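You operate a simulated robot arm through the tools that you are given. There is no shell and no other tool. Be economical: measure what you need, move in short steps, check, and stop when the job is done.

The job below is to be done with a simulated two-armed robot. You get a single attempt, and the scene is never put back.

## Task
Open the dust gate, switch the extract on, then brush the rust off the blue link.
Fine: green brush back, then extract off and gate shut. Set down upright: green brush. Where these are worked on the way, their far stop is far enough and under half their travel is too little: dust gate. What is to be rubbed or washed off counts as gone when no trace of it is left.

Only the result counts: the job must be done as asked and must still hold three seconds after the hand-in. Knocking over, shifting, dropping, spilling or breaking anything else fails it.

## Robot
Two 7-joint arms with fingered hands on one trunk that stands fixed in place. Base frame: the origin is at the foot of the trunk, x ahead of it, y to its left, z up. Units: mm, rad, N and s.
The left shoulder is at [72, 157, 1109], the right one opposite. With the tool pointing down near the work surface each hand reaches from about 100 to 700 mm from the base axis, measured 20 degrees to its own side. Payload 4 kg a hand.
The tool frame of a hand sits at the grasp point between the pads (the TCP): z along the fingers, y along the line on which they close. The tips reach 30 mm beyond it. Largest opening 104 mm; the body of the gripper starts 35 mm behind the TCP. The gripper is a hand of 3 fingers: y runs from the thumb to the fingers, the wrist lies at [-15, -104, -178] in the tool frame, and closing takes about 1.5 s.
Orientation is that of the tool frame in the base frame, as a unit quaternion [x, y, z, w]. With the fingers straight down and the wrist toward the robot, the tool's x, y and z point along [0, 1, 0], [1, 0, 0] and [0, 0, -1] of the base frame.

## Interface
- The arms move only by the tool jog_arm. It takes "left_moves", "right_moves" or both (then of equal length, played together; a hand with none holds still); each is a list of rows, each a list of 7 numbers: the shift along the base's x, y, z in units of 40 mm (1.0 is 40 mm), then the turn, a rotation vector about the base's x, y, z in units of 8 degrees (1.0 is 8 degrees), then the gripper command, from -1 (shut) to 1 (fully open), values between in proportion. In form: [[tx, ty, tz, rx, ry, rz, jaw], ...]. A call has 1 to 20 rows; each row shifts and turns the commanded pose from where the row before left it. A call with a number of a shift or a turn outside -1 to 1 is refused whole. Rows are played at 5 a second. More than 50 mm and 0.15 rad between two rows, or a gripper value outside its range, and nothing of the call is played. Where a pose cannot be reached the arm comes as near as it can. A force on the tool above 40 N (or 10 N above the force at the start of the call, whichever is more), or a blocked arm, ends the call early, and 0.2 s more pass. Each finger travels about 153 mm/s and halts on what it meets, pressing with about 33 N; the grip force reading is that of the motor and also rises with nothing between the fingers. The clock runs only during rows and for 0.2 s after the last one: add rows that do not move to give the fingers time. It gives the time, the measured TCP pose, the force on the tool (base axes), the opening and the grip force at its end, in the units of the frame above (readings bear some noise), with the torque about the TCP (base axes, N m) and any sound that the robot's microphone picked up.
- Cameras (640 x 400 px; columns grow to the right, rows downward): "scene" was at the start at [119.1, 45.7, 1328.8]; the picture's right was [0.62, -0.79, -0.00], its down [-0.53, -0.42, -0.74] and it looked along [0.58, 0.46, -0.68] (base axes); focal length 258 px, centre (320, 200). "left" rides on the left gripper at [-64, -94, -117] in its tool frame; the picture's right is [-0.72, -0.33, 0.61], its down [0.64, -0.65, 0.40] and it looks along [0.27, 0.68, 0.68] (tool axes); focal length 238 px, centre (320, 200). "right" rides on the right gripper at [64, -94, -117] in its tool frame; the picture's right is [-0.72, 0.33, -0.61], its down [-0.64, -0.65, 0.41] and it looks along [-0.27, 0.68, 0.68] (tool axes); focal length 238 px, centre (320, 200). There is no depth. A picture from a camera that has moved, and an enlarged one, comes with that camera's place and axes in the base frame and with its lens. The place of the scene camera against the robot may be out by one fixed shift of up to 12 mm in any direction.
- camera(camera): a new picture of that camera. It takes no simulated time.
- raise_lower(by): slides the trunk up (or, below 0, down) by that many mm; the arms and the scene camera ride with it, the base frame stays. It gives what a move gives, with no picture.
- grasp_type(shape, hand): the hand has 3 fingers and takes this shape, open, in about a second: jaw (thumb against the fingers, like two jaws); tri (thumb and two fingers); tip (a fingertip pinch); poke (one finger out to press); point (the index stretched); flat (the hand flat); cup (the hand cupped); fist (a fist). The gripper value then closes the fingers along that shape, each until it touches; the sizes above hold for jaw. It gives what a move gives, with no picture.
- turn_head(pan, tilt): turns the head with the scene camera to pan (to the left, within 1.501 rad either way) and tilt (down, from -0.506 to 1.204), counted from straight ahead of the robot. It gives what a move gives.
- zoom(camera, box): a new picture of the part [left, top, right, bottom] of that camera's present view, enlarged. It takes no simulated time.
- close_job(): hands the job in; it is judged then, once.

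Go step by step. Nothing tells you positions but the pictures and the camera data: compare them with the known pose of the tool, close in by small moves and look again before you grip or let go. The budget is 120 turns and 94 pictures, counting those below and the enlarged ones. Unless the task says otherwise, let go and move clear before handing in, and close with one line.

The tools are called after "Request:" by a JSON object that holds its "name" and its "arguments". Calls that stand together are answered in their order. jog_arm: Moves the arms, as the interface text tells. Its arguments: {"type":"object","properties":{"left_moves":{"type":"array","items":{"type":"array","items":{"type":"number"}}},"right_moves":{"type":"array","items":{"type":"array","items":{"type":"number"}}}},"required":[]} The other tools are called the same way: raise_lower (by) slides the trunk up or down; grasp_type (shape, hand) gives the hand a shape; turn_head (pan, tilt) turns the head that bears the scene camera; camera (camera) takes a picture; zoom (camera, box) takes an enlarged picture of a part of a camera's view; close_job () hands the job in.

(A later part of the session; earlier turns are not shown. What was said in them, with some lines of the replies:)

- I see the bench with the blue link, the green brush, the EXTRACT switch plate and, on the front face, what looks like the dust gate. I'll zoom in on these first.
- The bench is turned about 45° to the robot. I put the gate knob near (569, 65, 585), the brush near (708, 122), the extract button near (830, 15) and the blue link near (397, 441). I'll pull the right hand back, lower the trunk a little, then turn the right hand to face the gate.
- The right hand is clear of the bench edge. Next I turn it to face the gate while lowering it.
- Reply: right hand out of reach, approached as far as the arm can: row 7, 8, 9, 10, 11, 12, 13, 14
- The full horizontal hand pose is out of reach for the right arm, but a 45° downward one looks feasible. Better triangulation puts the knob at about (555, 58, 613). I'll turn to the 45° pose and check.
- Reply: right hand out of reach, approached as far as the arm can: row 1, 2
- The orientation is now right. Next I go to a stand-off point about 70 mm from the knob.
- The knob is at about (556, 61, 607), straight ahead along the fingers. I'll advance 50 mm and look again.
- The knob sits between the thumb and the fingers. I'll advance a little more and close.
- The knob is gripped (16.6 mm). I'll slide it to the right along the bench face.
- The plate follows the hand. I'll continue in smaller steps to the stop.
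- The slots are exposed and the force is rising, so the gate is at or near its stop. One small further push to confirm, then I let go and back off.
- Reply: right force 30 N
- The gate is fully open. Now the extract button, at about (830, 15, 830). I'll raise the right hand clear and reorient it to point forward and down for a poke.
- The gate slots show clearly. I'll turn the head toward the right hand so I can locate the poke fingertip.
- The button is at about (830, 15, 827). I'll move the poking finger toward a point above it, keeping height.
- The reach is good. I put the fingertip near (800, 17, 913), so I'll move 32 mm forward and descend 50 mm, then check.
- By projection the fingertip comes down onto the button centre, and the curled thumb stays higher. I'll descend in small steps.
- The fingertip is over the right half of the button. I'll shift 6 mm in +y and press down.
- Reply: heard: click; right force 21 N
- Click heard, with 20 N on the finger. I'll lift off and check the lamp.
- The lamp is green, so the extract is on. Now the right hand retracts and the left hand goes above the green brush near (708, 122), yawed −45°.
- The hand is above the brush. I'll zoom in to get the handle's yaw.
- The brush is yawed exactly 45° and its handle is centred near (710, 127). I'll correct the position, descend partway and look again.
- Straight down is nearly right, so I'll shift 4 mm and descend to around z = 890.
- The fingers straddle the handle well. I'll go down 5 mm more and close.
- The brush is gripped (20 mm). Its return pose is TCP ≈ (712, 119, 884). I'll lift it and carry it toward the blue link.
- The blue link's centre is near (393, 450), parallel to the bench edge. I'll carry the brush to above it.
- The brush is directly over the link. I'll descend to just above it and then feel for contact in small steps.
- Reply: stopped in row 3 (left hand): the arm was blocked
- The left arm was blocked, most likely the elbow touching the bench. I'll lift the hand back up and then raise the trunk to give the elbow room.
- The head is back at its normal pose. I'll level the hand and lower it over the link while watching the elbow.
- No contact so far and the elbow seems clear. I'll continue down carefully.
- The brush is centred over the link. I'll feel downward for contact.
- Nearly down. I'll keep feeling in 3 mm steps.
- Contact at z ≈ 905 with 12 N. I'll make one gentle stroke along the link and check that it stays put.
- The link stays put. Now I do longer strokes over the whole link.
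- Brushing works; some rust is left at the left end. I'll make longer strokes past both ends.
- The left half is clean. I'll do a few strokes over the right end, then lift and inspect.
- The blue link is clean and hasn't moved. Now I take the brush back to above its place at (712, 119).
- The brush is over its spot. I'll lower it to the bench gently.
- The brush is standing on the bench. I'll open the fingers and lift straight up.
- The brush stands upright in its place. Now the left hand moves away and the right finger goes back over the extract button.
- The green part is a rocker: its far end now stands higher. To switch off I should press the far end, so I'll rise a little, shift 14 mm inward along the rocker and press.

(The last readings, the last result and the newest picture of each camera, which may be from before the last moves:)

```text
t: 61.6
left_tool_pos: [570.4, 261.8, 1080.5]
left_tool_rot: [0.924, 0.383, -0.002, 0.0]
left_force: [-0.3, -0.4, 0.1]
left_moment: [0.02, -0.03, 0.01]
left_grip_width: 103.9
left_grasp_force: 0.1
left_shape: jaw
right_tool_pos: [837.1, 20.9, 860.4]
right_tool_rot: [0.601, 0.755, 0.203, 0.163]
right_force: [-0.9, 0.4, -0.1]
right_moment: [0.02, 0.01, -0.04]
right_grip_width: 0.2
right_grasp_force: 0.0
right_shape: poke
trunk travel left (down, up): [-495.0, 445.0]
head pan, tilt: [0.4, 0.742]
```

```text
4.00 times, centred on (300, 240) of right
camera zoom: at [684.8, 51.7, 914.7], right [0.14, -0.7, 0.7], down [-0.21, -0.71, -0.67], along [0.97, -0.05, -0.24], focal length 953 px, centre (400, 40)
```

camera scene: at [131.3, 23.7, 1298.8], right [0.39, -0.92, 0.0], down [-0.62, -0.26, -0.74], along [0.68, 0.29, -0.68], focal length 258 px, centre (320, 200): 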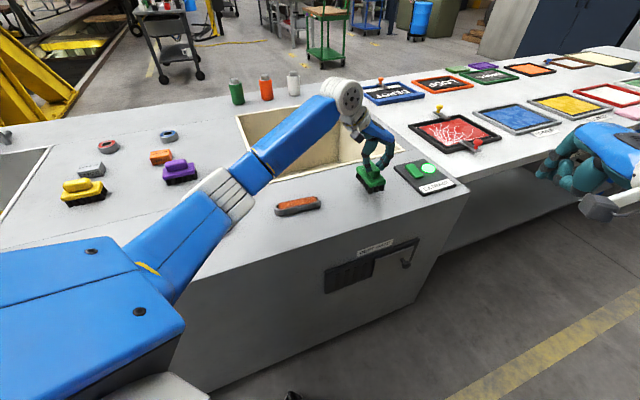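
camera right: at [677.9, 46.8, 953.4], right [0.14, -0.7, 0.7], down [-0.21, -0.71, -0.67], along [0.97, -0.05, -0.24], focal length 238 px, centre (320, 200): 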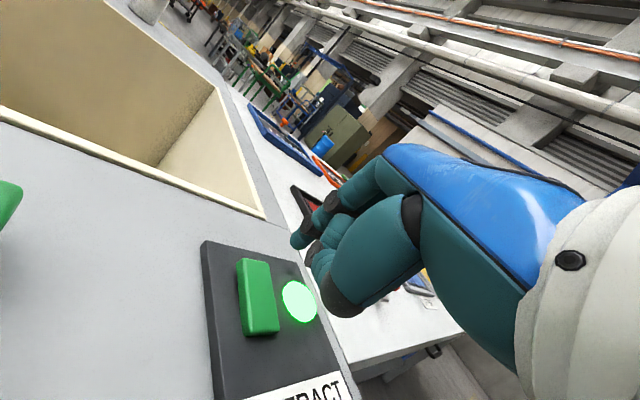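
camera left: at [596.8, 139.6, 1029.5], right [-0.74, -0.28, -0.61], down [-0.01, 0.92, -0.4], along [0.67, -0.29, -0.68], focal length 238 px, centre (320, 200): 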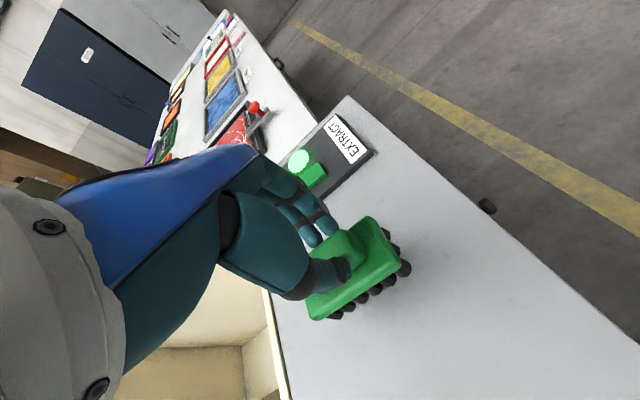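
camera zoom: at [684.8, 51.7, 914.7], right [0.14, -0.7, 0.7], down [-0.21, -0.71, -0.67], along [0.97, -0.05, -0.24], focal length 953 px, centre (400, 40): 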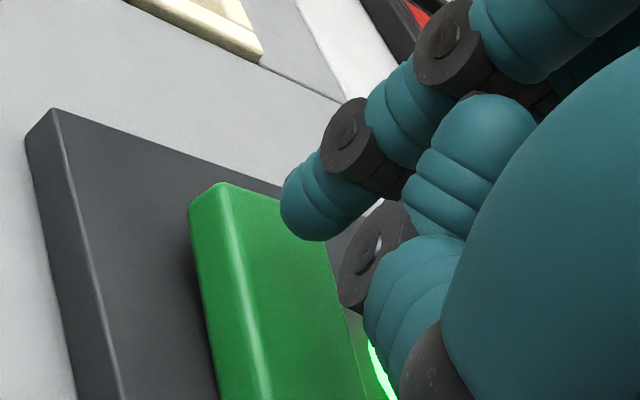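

Request:
{"name": "jog_arm", "arguments": {"right_moves": [[0, 0, -0.15, 0, 0, 0, -1], [0, 0, -0.12, 0, 0, 0, -1], [0, 0, -0.1, 0, 0, 0, -1]]}}

Request:
{"name": "zoom", "arguments": {"camera": "right", "box": [220, 190, 380, 290]}}

```text
t: 62.4
left_tool_pos: [568.5, 262.2, 1081.4]
left_tool_rot: [0.924, 0.382, 0.0, 0.0]
left_force: [0.3, 0.0, 0.2]
left_moment: [-0.01, 0.01, -0.01]
left_grip_width: 104.0
left_grasp_force: 0.0
left_shape: jaw
right_tool_pos: [836.3, 20.9, 850.0]
right_tool_rot: [0.601, 0.755, 0.204, 0.164]
right_force: [3.6, 1.4, 12.2]
right_moment: [-0.07, -0.36, 0.09]
right_grip_width: 0.0
right_grasp_force: 0.1
right_shape: poke
trunk travel left (down, up): [-495.0, 445.0]
head pan, tilt: [0.4, 0.742]
heard: click
```

```text
4.00 times, centred on (300, 240) of right
camera zoom: at [683.2, 51.6, 903.6], right [0.13, -0.71, 0.7], down [-0.2, -0.71, -0.68], along [0.97, -0.05, -0.24], focal length 953 px, centre (400, 40)
```

zoom: 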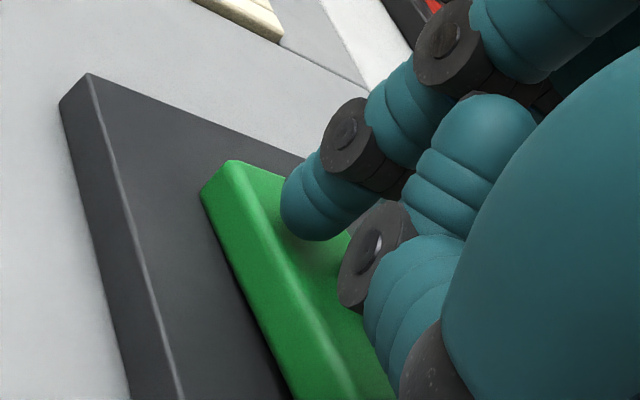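

Click heard and the rocker has tipped. I'll lift off along the same route and check the lamp.

Request:
{"name": "jog_arm", "arguments": {"right_moves": [[0, 0, 0.4, 0, 0, 0, -1], [0, 0, 0.8, 0, 0, 0, -1], [-0.8, -0.5, 0.5, 0, 0, 0, -1], [-0.9, -0.6, 0.2, 0, 0, 0, -1], [-0.9, -0.6, 0, 0, 0, 0, -1], [-0.9, -0.6, 0, 0, 0, 0, -1], [-0.9, -0.6, 0, 0, 0, 0, -1], [-0.9, -0.6, 0, 0, 0, 0, -1]]}}

Request:
{"name": "camera", "arguments": {"camera": "scene"}}

Request:
{"name": "zoom", "arguments": {"camera": "scene", "box": [340, 140, 460, 215]}}

```text
t: 64.2
left_tool_pos: [568.3, 257.2, 1082.7]
left_tool_rot: [0.924, 0.383, 0.001, -0.001]
left_force: [0.5, 0.2, -0.6]
left_moment: [0.04, -0.02, 0.04]
left_grip_width: 103.9
left_grasp_force: 0.1
left_shape: jaw
right_tool_pos: [621.5, -122.5, 923.0]
right_tool_rot: [0.601, 0.755, 0.203, 0.164]
right_force: [-0.7, -0.4, 0.5]
right_moment: [0.03, 0.03, 0.02]
right_grip_width: 0.1
right_grasp_force: 0.0
right_shape: poke
trunk travel left (down, up): [-495.0, 445.0]
head pan, tilt: [0.4, 0.742]
```

```text
32 pictures are left
camera scene: at [129.8, 22.0, 1299.1], right [0.39, -0.92, 0.0], down [-0.62, -0.26, -0.74], along [0.68, 0.29, -0.68], focal length 258 px, centre (320, 200)
```

scene: 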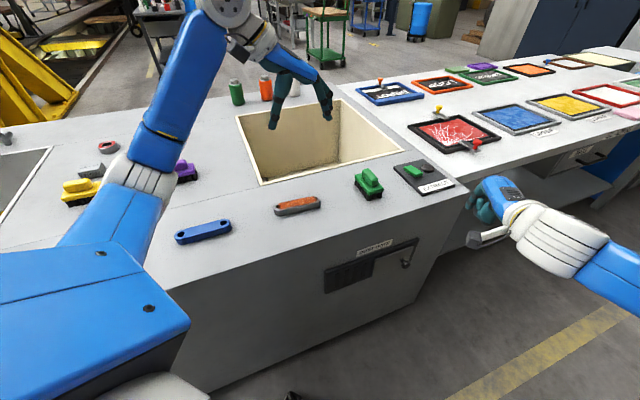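

```text
5.33 times, centred on (400, 178) of scene
camera zoom: at [129.8, 22.0, 1299.1], right [0.39, -0.92, 0.0], down [-0.62, -0.26, -0.74], along [0.68, 0.29, -0.68], focal length 1375 px, centre (-107, 320)
```

zoom: 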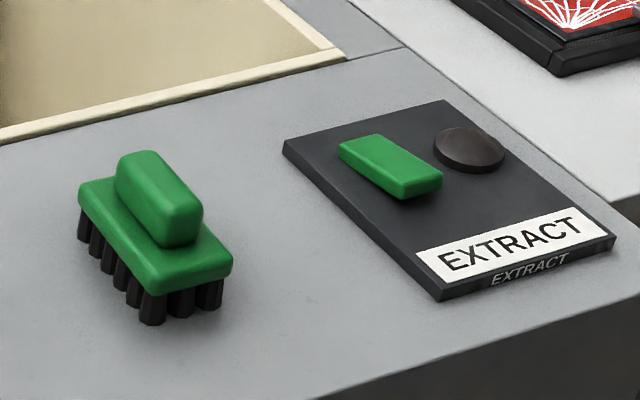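

The extract is off. Now the gate: right hand back to jaw shape, then reverse the rotation to face the knob.

Request:
{"name": "jog_arm", "arguments": {"right_moves": [[-0.5, -0.4, -0.5, 0, 0, 0, -1], [-0.5, -0.4, -0.5, 0, 0, 0, -1]]}}

Request:
{"name": "grasp_type", "arguments": {"hand": "right", "shape": "jaw"}}

Request:
{"name": "jog_arm", "arguments": {"right_moves": [[0, 0, -0.5, 0.641, 0.194, -0.524, 1], [0, 0, -0.5, 0.641, 0.194, -0.524, 1], [0, 0, -0.5, 0.641, 0.194, -0.524, 1], [0, 0, -0.5, 0.641, 0.194, -0.524, 1], [0, 0, -0.5, 0.641, 0.194, -0.524, 1], [0, 0, -0.5, 0.641, 0.194, -0.524, 1], [0, 0, -0.5, 0.641, 0.194, -0.524, 1], [0, 0, -0.5, 0.641, 0.194, -0.524, 1], [0, 0, -0.5, 0.641, 0.194, -0.524, 1], [0, 0, -0.5, 0.641, 0.194, -0.524, 1]]}}

```text
t: 64.8
left_tool_pos: [568.1, 259.3, 1082.1]
left_tool_rot: [0.924, 0.383, 0.001, 0.0]
left_force: [-0.6, -0.8, -0.5]
left_moment: [0.03, 0.01, 0.01]
left_grip_width: 103.8
left_grasp_force: 0.1
left_shape: jaw
right_tool_pos: [580.8, -176.7, 880.4]
right_tool_rot: [0.602, 0.755, 0.204, 0.164]
right_force: [0.2, -0.7, 0.0]
right_moment: [0.03, -0.01, -0.02]
right_grip_width: 0.0
right_grasp_force: 0.0
right_shape: poke
right hand out of reach, approached as far as the arm can: row 1
trunk travel left (down, up): [-495.0, 445.0]
head pan, tilt: [0.4, 0.742]
```

```text
t: 65.7
left_tool_pos: [571.0, 259.9, 1080.3]
left_tool_rot: [0.924, 0.382, 0.0, 0.0]
left_force: [0.5, -0.3, -0.5]
left_moment: [0.0, -0.01, 0.03]
left_grip_width: 104.0
left_grasp_force: 0.1
left_shape: jaw
right_tool_pos: [584.2, -174.6, 880.0]
right_tool_rot: [0.602, 0.755, 0.202, 0.163]
right_force: [0.4, 0.3, 0.0]
right_moment: [0.03, 0.01, 0.04]
right_grip_width: 103.8
right_grasp_force: 0.0
right_shape: jaw
trunk travel left (down, up): [-495.0, 445.0]
head pan, tilt: [0.4, 0.742]
```

```text
t: 67.8
left_tool_pos: [568.6, 260.6, 1080.2]
left_tool_rot: [0.924, 0.382, 0.0, 0.0]
left_force: [0.4, 0.5, -0.2]
left_moment: [0.01, -0.02, 0.02]
left_grip_width: 103.8
left_grasp_force: 0.1
left_shape: jaw
right_tool_pos: [509.8, -260.4, 679.4]
right_tool_rot: [0.813, 0.5, 0.297, -0.023]
right_force: [0.4, -0.2, 0.5]
right_moment: [0.01, 0.01, -0.04]
right_grip_width: 104.0
right_grasp_force: 0.0
right_shape: jaw
right hand out of reach, approached as far as the arm can: row 1, 2, 3, 4, 5, 6, 7
trunk travel left (down, up): [-495.0, 445.0]
head pan, tilt: [0.4, 0.742]
stopped in row 10 (right hand): the arm was blocked; the commanded pose is now the measured one
```

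The reach is poor with the trunk this high, and the arm stopped. I'll look before doing anything else.

Request:
{"name": "turn_head", "arguments": {"pan": -0.1, "tilt": 0.85}}

Request:
{"name": "camera", "arguments": {"camera": "scene"}}

Request:
{"name": "camera", "arguments": {"camera": "right"}}

```text
t: 68.8
left_tool_pos: [569.0, 261.2, 1081.3]
left_tool_rot: [0.924, 0.383, 0.0, 0.0]
left_force: [0.1, 0.5, -0.2]
left_moment: [0.0, -0.01, 0.01]
left_grip_width: 104.0
left_grasp_force: 0.1
left_shape: jaw
right_tool_pos: [509.3, -258.4, 679.8]
right_tool_rot: [0.813, 0.501, 0.297, -0.024]
right_force: [0.2, 0.2, -0.8]
right_moment: [0.0, 0.0, 0.0]
right_grip_width: 104.0
right_grasp_force: 0.1
right_shape: jaw
trunk travel left (down, up): [-495.0, 445.0]
head pan, tilt: [-0.099, 0.85]
```

```text
30 pictures are left
camera scene: at [131.2, -14.4, 1290.2], right [-0.1, -1.0, 0.0], down [-0.75, 0.07, -0.66], along [0.66, -0.07, -0.75], focal length 258 px, centre (320, 200)
```

scene: 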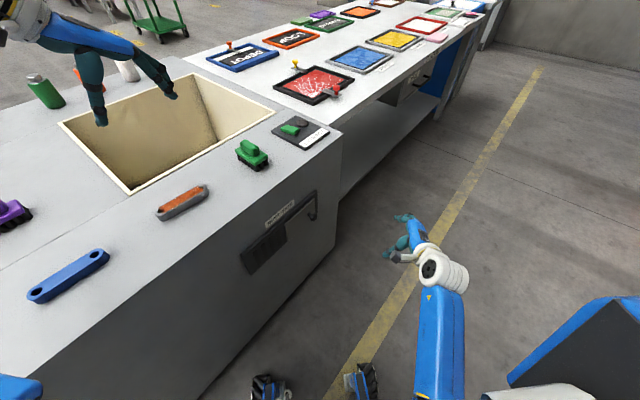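

```text
29 pictures are left
camera right: at [397.3, -200.7, 784.3], right [-0.24, -0.94, 0.23], down [-0.56, -0.05, -0.83], along [0.79, -0.33, -0.52], focal length 238 px, centre (320, 200)
```

right: 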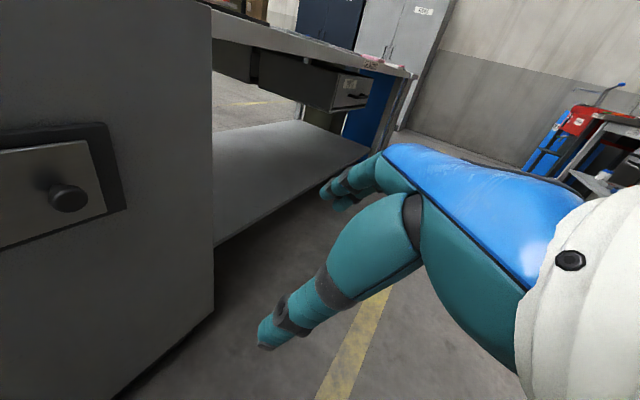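

The hand is free; it was only a joint limit. I'll lower the trunk by 150 mm back to where the gate worked before.

Request:
{"name": "raise_lower", "arguments": {"by": -150}}

```text
t: 70.5
left_tool_pos: [567.3, 260.6, 930.5]
left_tool_rot: [0.924, 0.383, 0.0, -0.001]
left_force: [-0.3, -0.6, -0.3]
left_moment: [-0.01, 0.03, 0.02]
left_grip_width: 104.2
left_grasp_force: 0.0
left_shape: jaw
right_tool_pos: [508.6, -259.6, 529.9]
right_tool_rot: [0.813, 0.5, 0.297, -0.024]
right_force: [0.8, -0.1, 0.7]
right_moment: [-0.03, 0.02, -0.03]
right_grip_width: 104.3
right_grasp_force: 0.1
right_shape: jaw
trunk travel left (down, up): [-345.0, 595.0]
head pan, tilt: [-0.099, 0.85]
```

Request:
{"name": "jog_arm", "arguments": {"right_moves": [[0.3, 0.4, 0.9, 0, 0, 0, 1], [0.3, 0.4, 0.9, 0, 0, 0, 1], [0.3, 0.4, 0.9, 0.61, 0.112, -0.375, 1], [0.3, 0.4, 0.95, 0.61, 0.112, -0.375, 1], [0.3, 0.4, 0, 0.61, 0.112, -0.375, 1], [0.3, 0.4, 0, 0.61, 0.112, -0.375, 1], [0.5, 0.8, 0, 0, 0, 0, 1], [0.5, 0.8, 0, 0, 0, 0, 1]]}}

Request:
{"name": "camera", "arguments": {"camera": "right"}}

```text
t: 71.5
left_tool_pos: [567.4, 259.6, 931.2]
left_tool_rot: [0.924, 0.382, 0.0, 0.0]
left_force: [-0.2, -0.1, -0.2]
left_moment: [-0.03, 0.04, 0.0]
left_grip_width: 103.8
left_grasp_force: 0.1
left_shape: jaw
right_tool_pos: [472.6, -276.4, 588.8]
right_tool_rot: [0.818, 0.491, 0.299, -0.018]
right_force: [0.0, 0.0, -0.1]
right_moment: [-0.02, 0.02, 0.0]
right_grip_width: 104.0
right_grasp_force: 0.0
right_shape: jaw
right hand out of reach, approached as far as the arm can: row 1, 2, 3, 4
trunk travel left (down, up): [-345.0, 595.0]
head pan, tilt: [-0.099, 0.85]
stopped in row 4 (right hand): the arm was blocked; the commanded pose is now the measured one
```

```text
28 pictures are left
camera right: at [362.1, -215.1, 692.8], right [-0.27, -0.94, 0.22], down [-0.56, -0.04, -0.83], along [0.79, -0.34, -0.51], focal length 238 px, centre (320, 200)
```

right: 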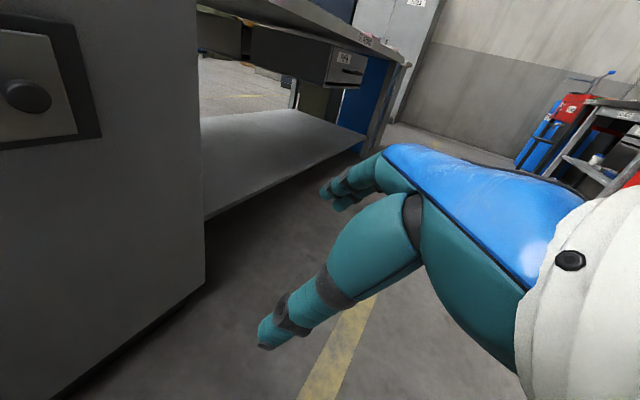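

The wrist is jammed at a joint limit. I'll unwind it by turning back to fingers-down while rising, then take the route that worked before.

Request:
{"name": "jog_arm", "arguments": {"right_moves": [[0, 0, 0, -0.55, 0.487, 0.565, 1], [0, 0.3, 0.5, -0.55, 0.487, 0.565, 1], [0, 0.4, 0.9, -0.55, 0.487, 0.565, 1], [0, 0.5, 0.9, -0.55, 0.487, 0.565, 1], [0, 0.5, 0.9, -0.55, 0.487, 0.565, 1], [0, 0.5, 0.9, -0.55, 0.487, 0.565, 1], [0, 0.5, 0.9, 0, 0, 0, 1], [0, 0.5, 0.9, 0, 0, 0, 1], [0, 0.5, 0.9, 0, 0, 0, 1]]}}

```text
t: 73.5
left_tool_pos: [567.7, 262.3, 930.3]
left_tool_rot: [0.924, 0.382, -0.001, 0.001]
left_force: [0.4, 0.0, 0.0]
left_moment: [-0.02, -0.02, 0.03]
left_grip_width: 104.1
left_grasp_force: 0.1
left_shape: jaw
right_tool_pos: [444.3, -144.4, 855.8]
right_tool_rot: [0.721, 0.692, 0.024, -0.004]
right_force: [0.6, 1.5, 1.3]
right_moment: [0.0, 0.03, -0.02]
right_grip_width: 103.9
right_grasp_force: 0.1
right_shape: jaw
right hand out of reach, approached as far as the arm can: row 1, 2
trunk travel left (down, up): [-345.0, 595.0]
head pan, tilt: [-0.099, 0.85]
```

Unwound. Now I rotate to the 45° gate pose around (500, −147, 748), which was reachable before.

Request:
{"name": "jog_arm", "arguments": {"right_moves": [[0.175, 0, -0.34, 0.632, -0.252, -0.625, 1], [0.175, 0, -0.34, 0.632, -0.252, -0.625, 1], [0.175, 0, -0.34, 0.632, -0.252, -0.625, 1], [0.175, 0, -0.34, 0.632, -0.252, -0.625, 1], [0.175, 0, -0.34, 0.632, -0.252, -0.625, 1], [0.175, 0, -0.34, 0.632, -0.252, -0.625, 1], [0.175, 0, -0.34, 0.632, -0.252, -0.625, 1], [0.175, 0, -0.34, 0.632, -0.252, -0.625, 1]]}}

```text
t: 75.3
left_tool_pos: [567.3, 260.6, 931.4]
left_tool_rot: [0.924, 0.382, 0.0, 0.0]
left_force: [-0.2, -0.7, 1.3]
left_moment: [-0.02, 0.01, -0.02]
left_grip_width: 104.0
left_grasp_force: 0.0
left_shape: jaw
right_tool_pos: [505.7, -140.3, 755.4]
right_tool_rot: [0.854, 0.352, 0.356, -0.144]
right_force: [-0.4, -0.4, -0.1]
right_moment: [-0.01, -0.05, 0.01]
right_grip_width: 104.1
right_grasp_force: 0.0
right_shape: jaw
right hand out of reach, approached as far as the arm can: row 3
trunk travel left (down, up): [-345.0, 595.0]
head pan, tilt: [-0.099, 0.85]
```

Request:
{"name": "jog_arm", "arguments": {"right_moves": [[0.72, 0.256, -0.49, 0, 0, 0, 1], [0.72, 0.256, -0.49, 0, 0, 0, 1], [0.72, 0.256, -0.49, 0, 0, 0, 1], [0.72, 0.256, -0.49, 0, 0, 0, 1]]}}

Request:
{"name": "camera", "arguments": {"camera": "right"}}

```text
t: 76.3
left_tool_pos: [567.5, 260.6, 931.3]
left_tool_rot: [0.924, 0.382, 0.0, -0.001]
left_force: [0.3, 0.3, -0.7]
left_moment: [0.01, -0.01, -0.03]
left_grip_width: 103.9
left_grasp_force: 0.0
left_shape: jaw
right_tool_pos: [620.1, -99.2, 675.5]
right_tool_rot: [0.854, 0.352, 0.355, -0.145]
right_force: [-0.1, 0.4, 0.2]
right_moment: [0.01, 0.02, -0.04]
right_grip_width: 104.0
right_grasp_force: 0.0
right_shape: jaw
trunk travel left (down, up): [-345.0, 595.0]
head pan, tilt: [-0.099, 0.85]
```

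```text
27 pictures are left
camera right: at [526.0, -58.7, 803.2], right [-0.44, -0.9, -0.08], down [-0.58, 0.34, -0.74], along [0.69, -0.28, -0.67], focal length 238 px, centre (320, 200)
```

right: 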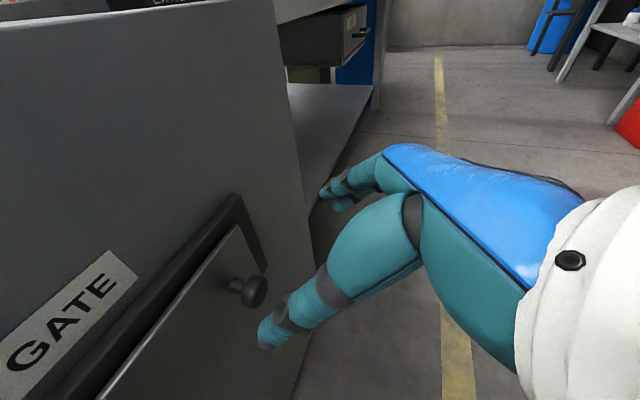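

The knob is at its open stop. I'll align and approach along the reverse of the retreat path, then check before closing.

Request:
{"name": "jog_arm", "arguments": {"right_moves": [[-0.12, 0.18, 0, 0, 0, 0, 1], [0.35, 0.35, -0.5, 0, 0, 0, 1], [0.35, 0.35, -0.5, 0, 0, 0, 1]]}}

Request:
{"name": "camera", "arguments": {"camera": "right"}}

```text
t: 77.1
left_tool_pos: [567.2, 261.2, 931.5]
left_tool_rot: [0.924, 0.382, 0.0, 0.001]
left_force: [-0.2, 0.2, -0.8]
left_moment: [0.02, -0.01, -0.04]
left_grip_width: 104.0
left_grasp_force: 0.0
left_shape: jaw
right_tool_pos: [643.3, -63.8, 633.9]
right_tool_rot: [0.854, 0.353, 0.354, -0.145]
right_force: [-0.6, 0.1, -0.2]
right_moment: [0.01, 0.01, 0.04]
right_grip_width: 103.9
right_grasp_force: 0.0
right_shape: jaw
trunk travel left (down, up): [-345.0, 595.0]
head pan, tilt: [-0.099, 0.85]
```

```text
26 pictures are left
camera right: at [548.4, -23.3, 762.4], right [-0.44, -0.9, -0.08], down [-0.58, 0.34, -0.74], along [0.69, -0.28, -0.67], focal length 238 px, centre (320, 200)
```

right: 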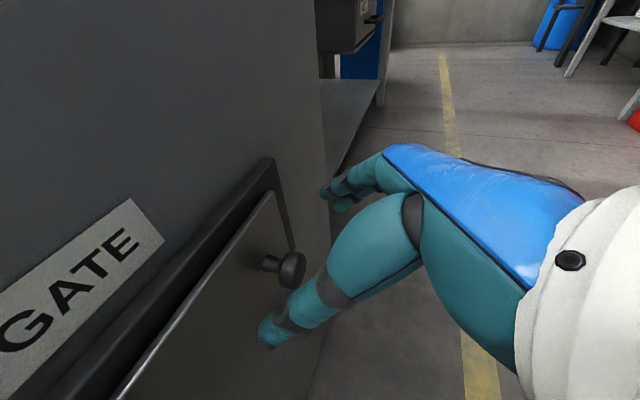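

Request:
{"name": "jog_arm", "arguments": {"right_moves": [[0.3, 0.3, -0.45, 0, 0, 0, 1], [0, 0, 0, 0, 0, 0, 0], [0, 0, 0, 0, 0, 0, -0.6], [0, 0, 0, 0, 0, 0, -1], [0, 0, 0, 0, 0, 0, -1], [0, 0, 0, 0, 0, 0, -1], [0, 0, 0, 0, 0, 0, -1]]}}

Request:
{"name": "camera", "arguments": {"camera": "right"}}

```text
t: 78.7
left_tool_pos: [568.8, 263.0, 931.8]
left_tool_rot: [0.924, 0.382, 0.0, 0.001]
left_force: [0.8, 0.1, 0.4]
left_moment: [-0.02, -0.03, -0.01]
left_grip_width: 103.7
left_grasp_force: 0.0
left_shape: jaw
right_tool_pos: [653.5, -49.1, 616.6]
right_tool_rot: [0.853, 0.355, 0.354, -0.145]
right_force: [3.4, 16.2, -4.3]
right_moment: [0.12, -0.07, -0.07]
right_grip_width: 16.2
right_grasp_force: 32.9
right_shape: jaw
trunk travel left (down, up): [-345.0, 595.0]
head pan, tilt: [-0.099, 0.85]
```

```text
25 pictures are left
camera right: at [559.5, -8.8, 744.2], right [-0.43, -0.9, -0.07], down [-0.58, 0.34, -0.74], along [0.69, -0.28, -0.67], focal length 238 px, centre (320, 200)
```

right: 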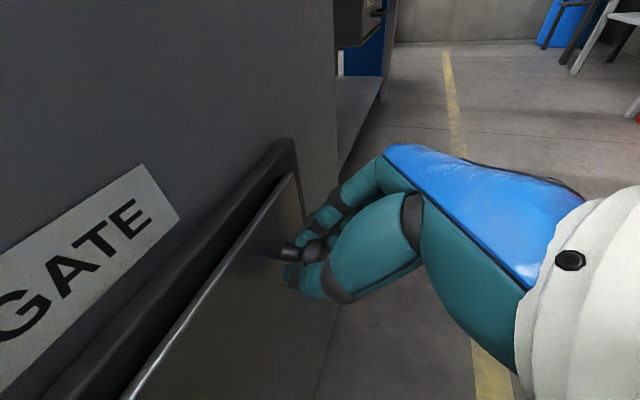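

Gripped. I'll slide it left to the shut stop.

Request:
{"name": "jog_arm", "arguments": {"right_moves": [[-0.35, 0.34, 0, 0, 0, 0, -1], [-0.35, 0.35, 0, 0, 0, 0, -1], [-0.35, 0.35, 0, 0, 0, 0, -1], [-0.35, 0.35, 0, 0, 0, 0, -1], [-0.35, 0.35, 0, 0, 0, 0, -1], [-0.35, 0.35, 0, 0, 0, 0, -1], [-0.35, 0.35, 0, 0, 0, 0, -1]]}}

Request:
{"name": "jog_arm", "arguments": {"right_moves": [[-0.15, 0.15, 0, 0, 0, 0, -1], [-0.15, 0.15, 0, 0, 0, 0, -1], [0, 0, 0, 0, 0, 0, -1]]}}

```text
t: 80.3
left_tool_pos: [568.0, 262.5, 930.1]
left_tool_rot: [0.924, 0.383, -0.001, 0.001]
left_force: [0.2, 1.3, 0.9]
left_moment: [-0.02, -0.03, 0.01]
left_grip_width: 104.0
left_grasp_force: 0.0
left_shape: jaw
right_tool_pos: [556.4, 46.6, 615.9]
right_tool_rot: [0.854, 0.353, 0.355, -0.145]
right_force: [13.4, 11.8, -6.0]
right_moment: [-0.06, -0.22, -0.23]
right_grip_width: 15.6
right_grasp_force: 33.0
right_shape: jaw
trunk travel left (down, up): [-345.0, 595.0]
head pan, tilt: [-0.099, 0.85]
```

```text
t: 81.1
left_tool_pos: [569.5, 259.8, 931.1]
left_tool_rot: [0.924, 0.382, 0.0, 0.0]
left_force: [-0.4, 0.1, -0.2]
left_moment: [0.01, -0.05, 0.02]
left_grip_width: 104.1
left_grasp_force: 0.1
left_shape: jaw
right_tool_pos: [549.2, 55.1, 614.6]
right_tool_rot: [0.855, 0.35, 0.357, -0.142]
right_force: [25.8, -8.4, -0.4]
right_moment: [-0.38, -0.59, -0.67]
right_grip_width: 14.6
right_grasp_force: 32.5
right_shape: jaw
trunk travel left (down, up): [-345.0, 595.0]
head pan, tilt: [-0.099, 0.85]
```

It has hit the shut stop (about 24 N of resistance). I'll release, back off and check.

Request:
{"name": "jog_arm", "arguments": {"right_moves": [[0, 0, 0, 0, 0, 0, 0.2], [0, 0, 0, 0, 0, 0, 1], [0, 0, 0, 0, 0, 0, 1], [0, 0, 0, 0, 0, 0, 1], [-0.35, -0.35, 0.5, 0, 0, 0, 1], [-0.35, -0.35, 0.5, 0, 0, 0, 1], [-0.35, -0.35, 0.5, 0, 0, 0, 1], [0, -1, 0, 0, 0, 0, 1], [0, -1, 0, 0, 0, 0, 1], [0, -1, 0, 0, 0, 0, 1]]}}

Request:
{"name": "turn_head", "arguments": {"pan": 0.5, "tilt": 0.7}}

Request:
{"name": "camera", "arguments": {"camera": "scene"}}

Request:
{"name": "zoom", "arguments": {"camera": "scene", "box": [300, 180, 540, 330]}}

```text
t: 83.3
left_tool_pos: [566.7, 262.3, 931.5]
left_tool_rot: [0.924, 0.383, 0.0, 0.002]
left_force: [0.2, 0.7, 0.3]
left_moment: [-0.01, -0.02, 0.0]
left_grip_width: 104.1
left_grasp_force: 0.0
left_shape: jaw
right_tool_pos: [501.9, -101.5, 679.5]
right_tool_rot: [0.854, 0.353, 0.355, -0.145]
right_force: [-0.1, -0.2, -0.2]
right_moment: [-0.02, -0.03, 0.01]
right_grip_width: 103.7
right_grasp_force: 0.0
right_shape: jaw
trunk travel left (down, up): [-345.0, 595.0]
head pan, tilt: [-0.099, 0.85]
```

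```text
t: 84.3
left_tool_pos: [567.7, 261.3, 932.4]
left_tool_rot: [0.924, 0.382, 0.0, 0.0]
left_force: [0.3, 1.1, 0.6]
left_moment: [-0.02, -0.01, 0.01]
left_grip_width: 104.1
left_grasp_force: 0.0
left_shape: jaw
right_tool_pos: [502.2, -101.8, 677.9]
right_tool_rot: [0.853, 0.353, 0.355, -0.146]
right_force: [0.1, -0.2, 0.6]
right_moment: [-0.01, 0.03, 0.0]
right_grip_width: 103.8
right_grasp_force: 0.1
right_shape: jaw
trunk travel left (down, up): [-345.0, 595.0]
head pan, tilt: [0.499, 0.7]
```

```text
24 pictures are left
camera scene: at [128.5, 33.6, 1152.3], right [0.48, -0.88, 0.0], down [-0.57, -0.31, -0.76], along [0.67, 0.37, -0.65], focal length 258 px, centre (320, 200)
```

scene: 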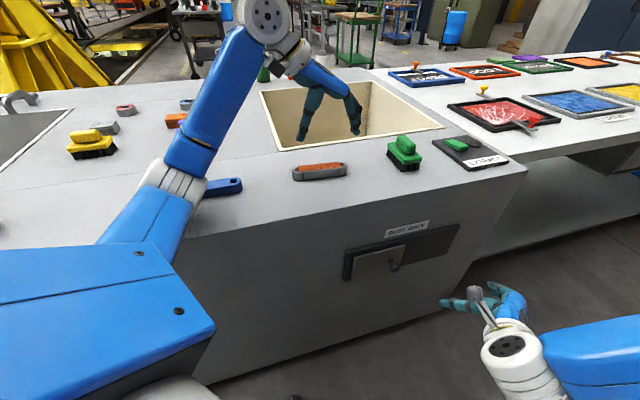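

```text
2.67 times, centred on (420, 255) of scene
camera zoom: at [128.5, 33.6, 1152.3], right [0.48, -0.88, 0.0], down [-0.57, -0.31, -0.76], along [0.67, 0.37, -0.65], focal length 688 px, centre (53, 53)
```

zoom: 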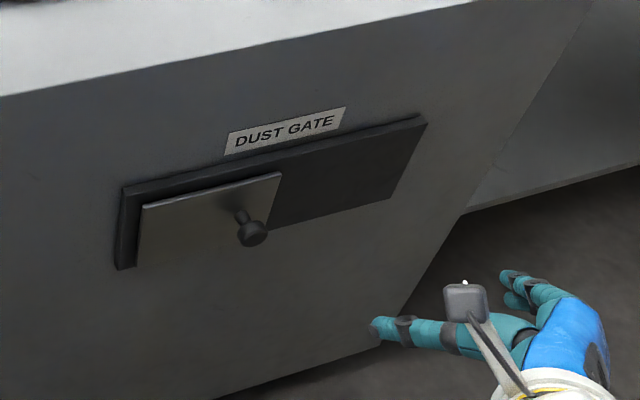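

The gate is shut, as at the start. I'll raise the trunk for arm clearance and take a final overview.

Request:
{"name": "raise_lower", "arguments": {"by": 150}}

Request:
{"name": "turn_head", "arguments": {"pan": 0.8, "tilt": 0.7}}

Request:
{"name": "camera", "arguments": {"camera": "scene"}}

```text
t: 86.0
left_tool_pos: [567.7, 261.6, 1081.3]
left_tool_rot: [0.924, 0.383, 0.0, 0.0]
left_force: [-0.3, 0.9, 0.3]
left_moment: [-0.03, -0.01, 0.0]
left_grip_width: 103.9
left_grasp_force: 0.1
left_shape: jaw
right_tool_pos: [503.4, -101.9, 828.6]
right_tool_rot: [0.854, 0.353, 0.355, -0.146]
right_force: [0.4, 0.4, 0.4]
right_moment: [-0.01, 0.0, 0.01]
right_grip_width: 104.0
right_grasp_force: 0.2
right_shape: jaw
trunk travel left (down, up): [-495.0, 445.0]
head pan, tilt: [0.499, 0.7]
```

```text
t: 86.8
left_tool_pos: [567.6, 261.0, 1081.8]
left_tool_rot: [0.924, 0.383, -0.001, 0.0]
left_force: [0.6, -0.3, -0.7]
left_moment: [0.0, 0.02, -0.03]
left_grip_width: 103.7
left_grasp_force: 0.0
left_shape: jaw
right_tool_pos: [504.2, -103.5, 829.2]
right_tool_rot: [0.853, 0.353, 0.356, -0.145]
right_force: [-0.4, -0.5, -0.1]
right_moment: [-0.03, 0.04, -0.02]
right_grip_width: 103.9
right_grasp_force: 0.1
right_shape: jaw
trunk travel left (down, up): [-495.0, 445.0]
head pan, tilt: [0.799, 0.7]
```

```text
22 pictures are left
camera scene: at [113.6, 54.0, 1302.3], right [0.72, -0.7, 0.0], down [-0.45, -0.46, -0.76], along [0.53, 0.55, -0.65], focal length 258 px, centre (320, 200)
```

scene: 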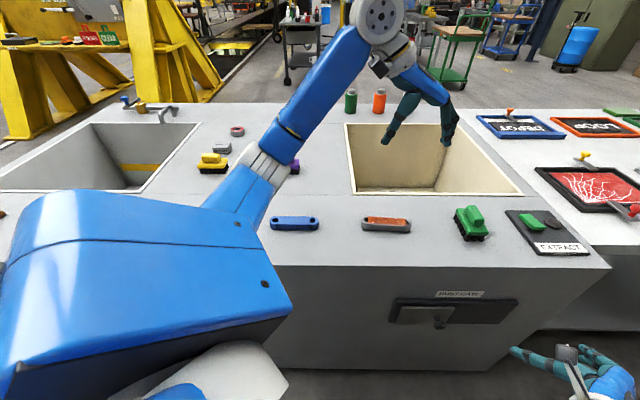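

Everything visible looks right. One item near where my elbow had been blocked (a black cup with a red ball) is hidden, so I'll lower again to the known safe height to check it.

Request:
{"name": "raise_lower", "arguments": {"by": -150}}

Request:
{"name": "turn_head", "arguments": {"pan": 0.85, "tilt": 0.742}}

Request:
{"name": "camera", "arguments": {"camera": "scene"}}

```text
t: 88.6
left_tool_pos: [567.1, 260.5, 932.2]
left_tool_rot: [0.924, 0.383, 0.001, 0.0]
left_force: [0.7, 0.4, 0.1]
left_moment: [0.01, 0.0, 0.03]
left_grip_width: 103.7
left_grasp_force: 0.0
left_shape: jaw
right_tool_pos: [502.6, -102.4, 679.1]
right_tool_rot: [0.853, 0.354, 0.356, -0.145]
right_force: [-0.4, -0.5, -0.6]
right_moment: [-0.02, 0.01, 0.02]
right_grip_width: 103.7
right_grasp_force: 0.0
right_shape: jaw
trunk travel left (down, up): [-345.0, 595.0]
head pan, tilt: [0.799, 0.7]
```

```text
t: 89.2
left_tool_pos: [567.7, 261.9, 931.3]
left_tool_rot: [0.924, 0.383, 0.0, 0.0]
left_force: [0.2, 0.6, 0.6]
left_moment: [-0.01, 0.0, -0.02]
left_grip_width: 104.0
left_grasp_force: 0.0
left_shape: jaw
right_tool_pos: [502.8, -102.8, 678.4]
right_tool_rot: [0.853, 0.353, 0.355, -0.145]
right_force: [-0.1, -0.1, -0.4]
right_moment: [0.01, 0.02, 0.03]
right_grip_width: 103.8
right_grasp_force: 0.2
right_shape: jaw
trunk travel left (down, up): [-345.0, 595.0]
head pan, tilt: [0.85, 0.742]
```

```text
21 pictures are left
camera scene: at [108.8, 55.5, 1148.9], right [0.75, -0.66, 0.0], down [-0.45, -0.51, -0.74], along [0.48, 0.55, -0.68], focal length 258 px, centre (320, 200)
```

scene: 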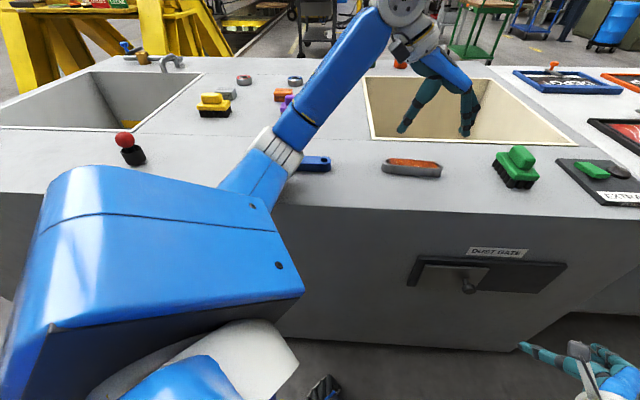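

The cup with the red ball is where it was before. The gate is shut, the extract is off, the brush is upright in place, the link is clean and both hands are clear, so I'm handing in.

Request:
{"name": "close_job", "arguments": {}}

```text
The job is handed in.
```

The blue link is brushed clean with no rust left, and the job is handed in. The green brush is back upright, the extract is off, the dust gate is shut, and both hands are clear.
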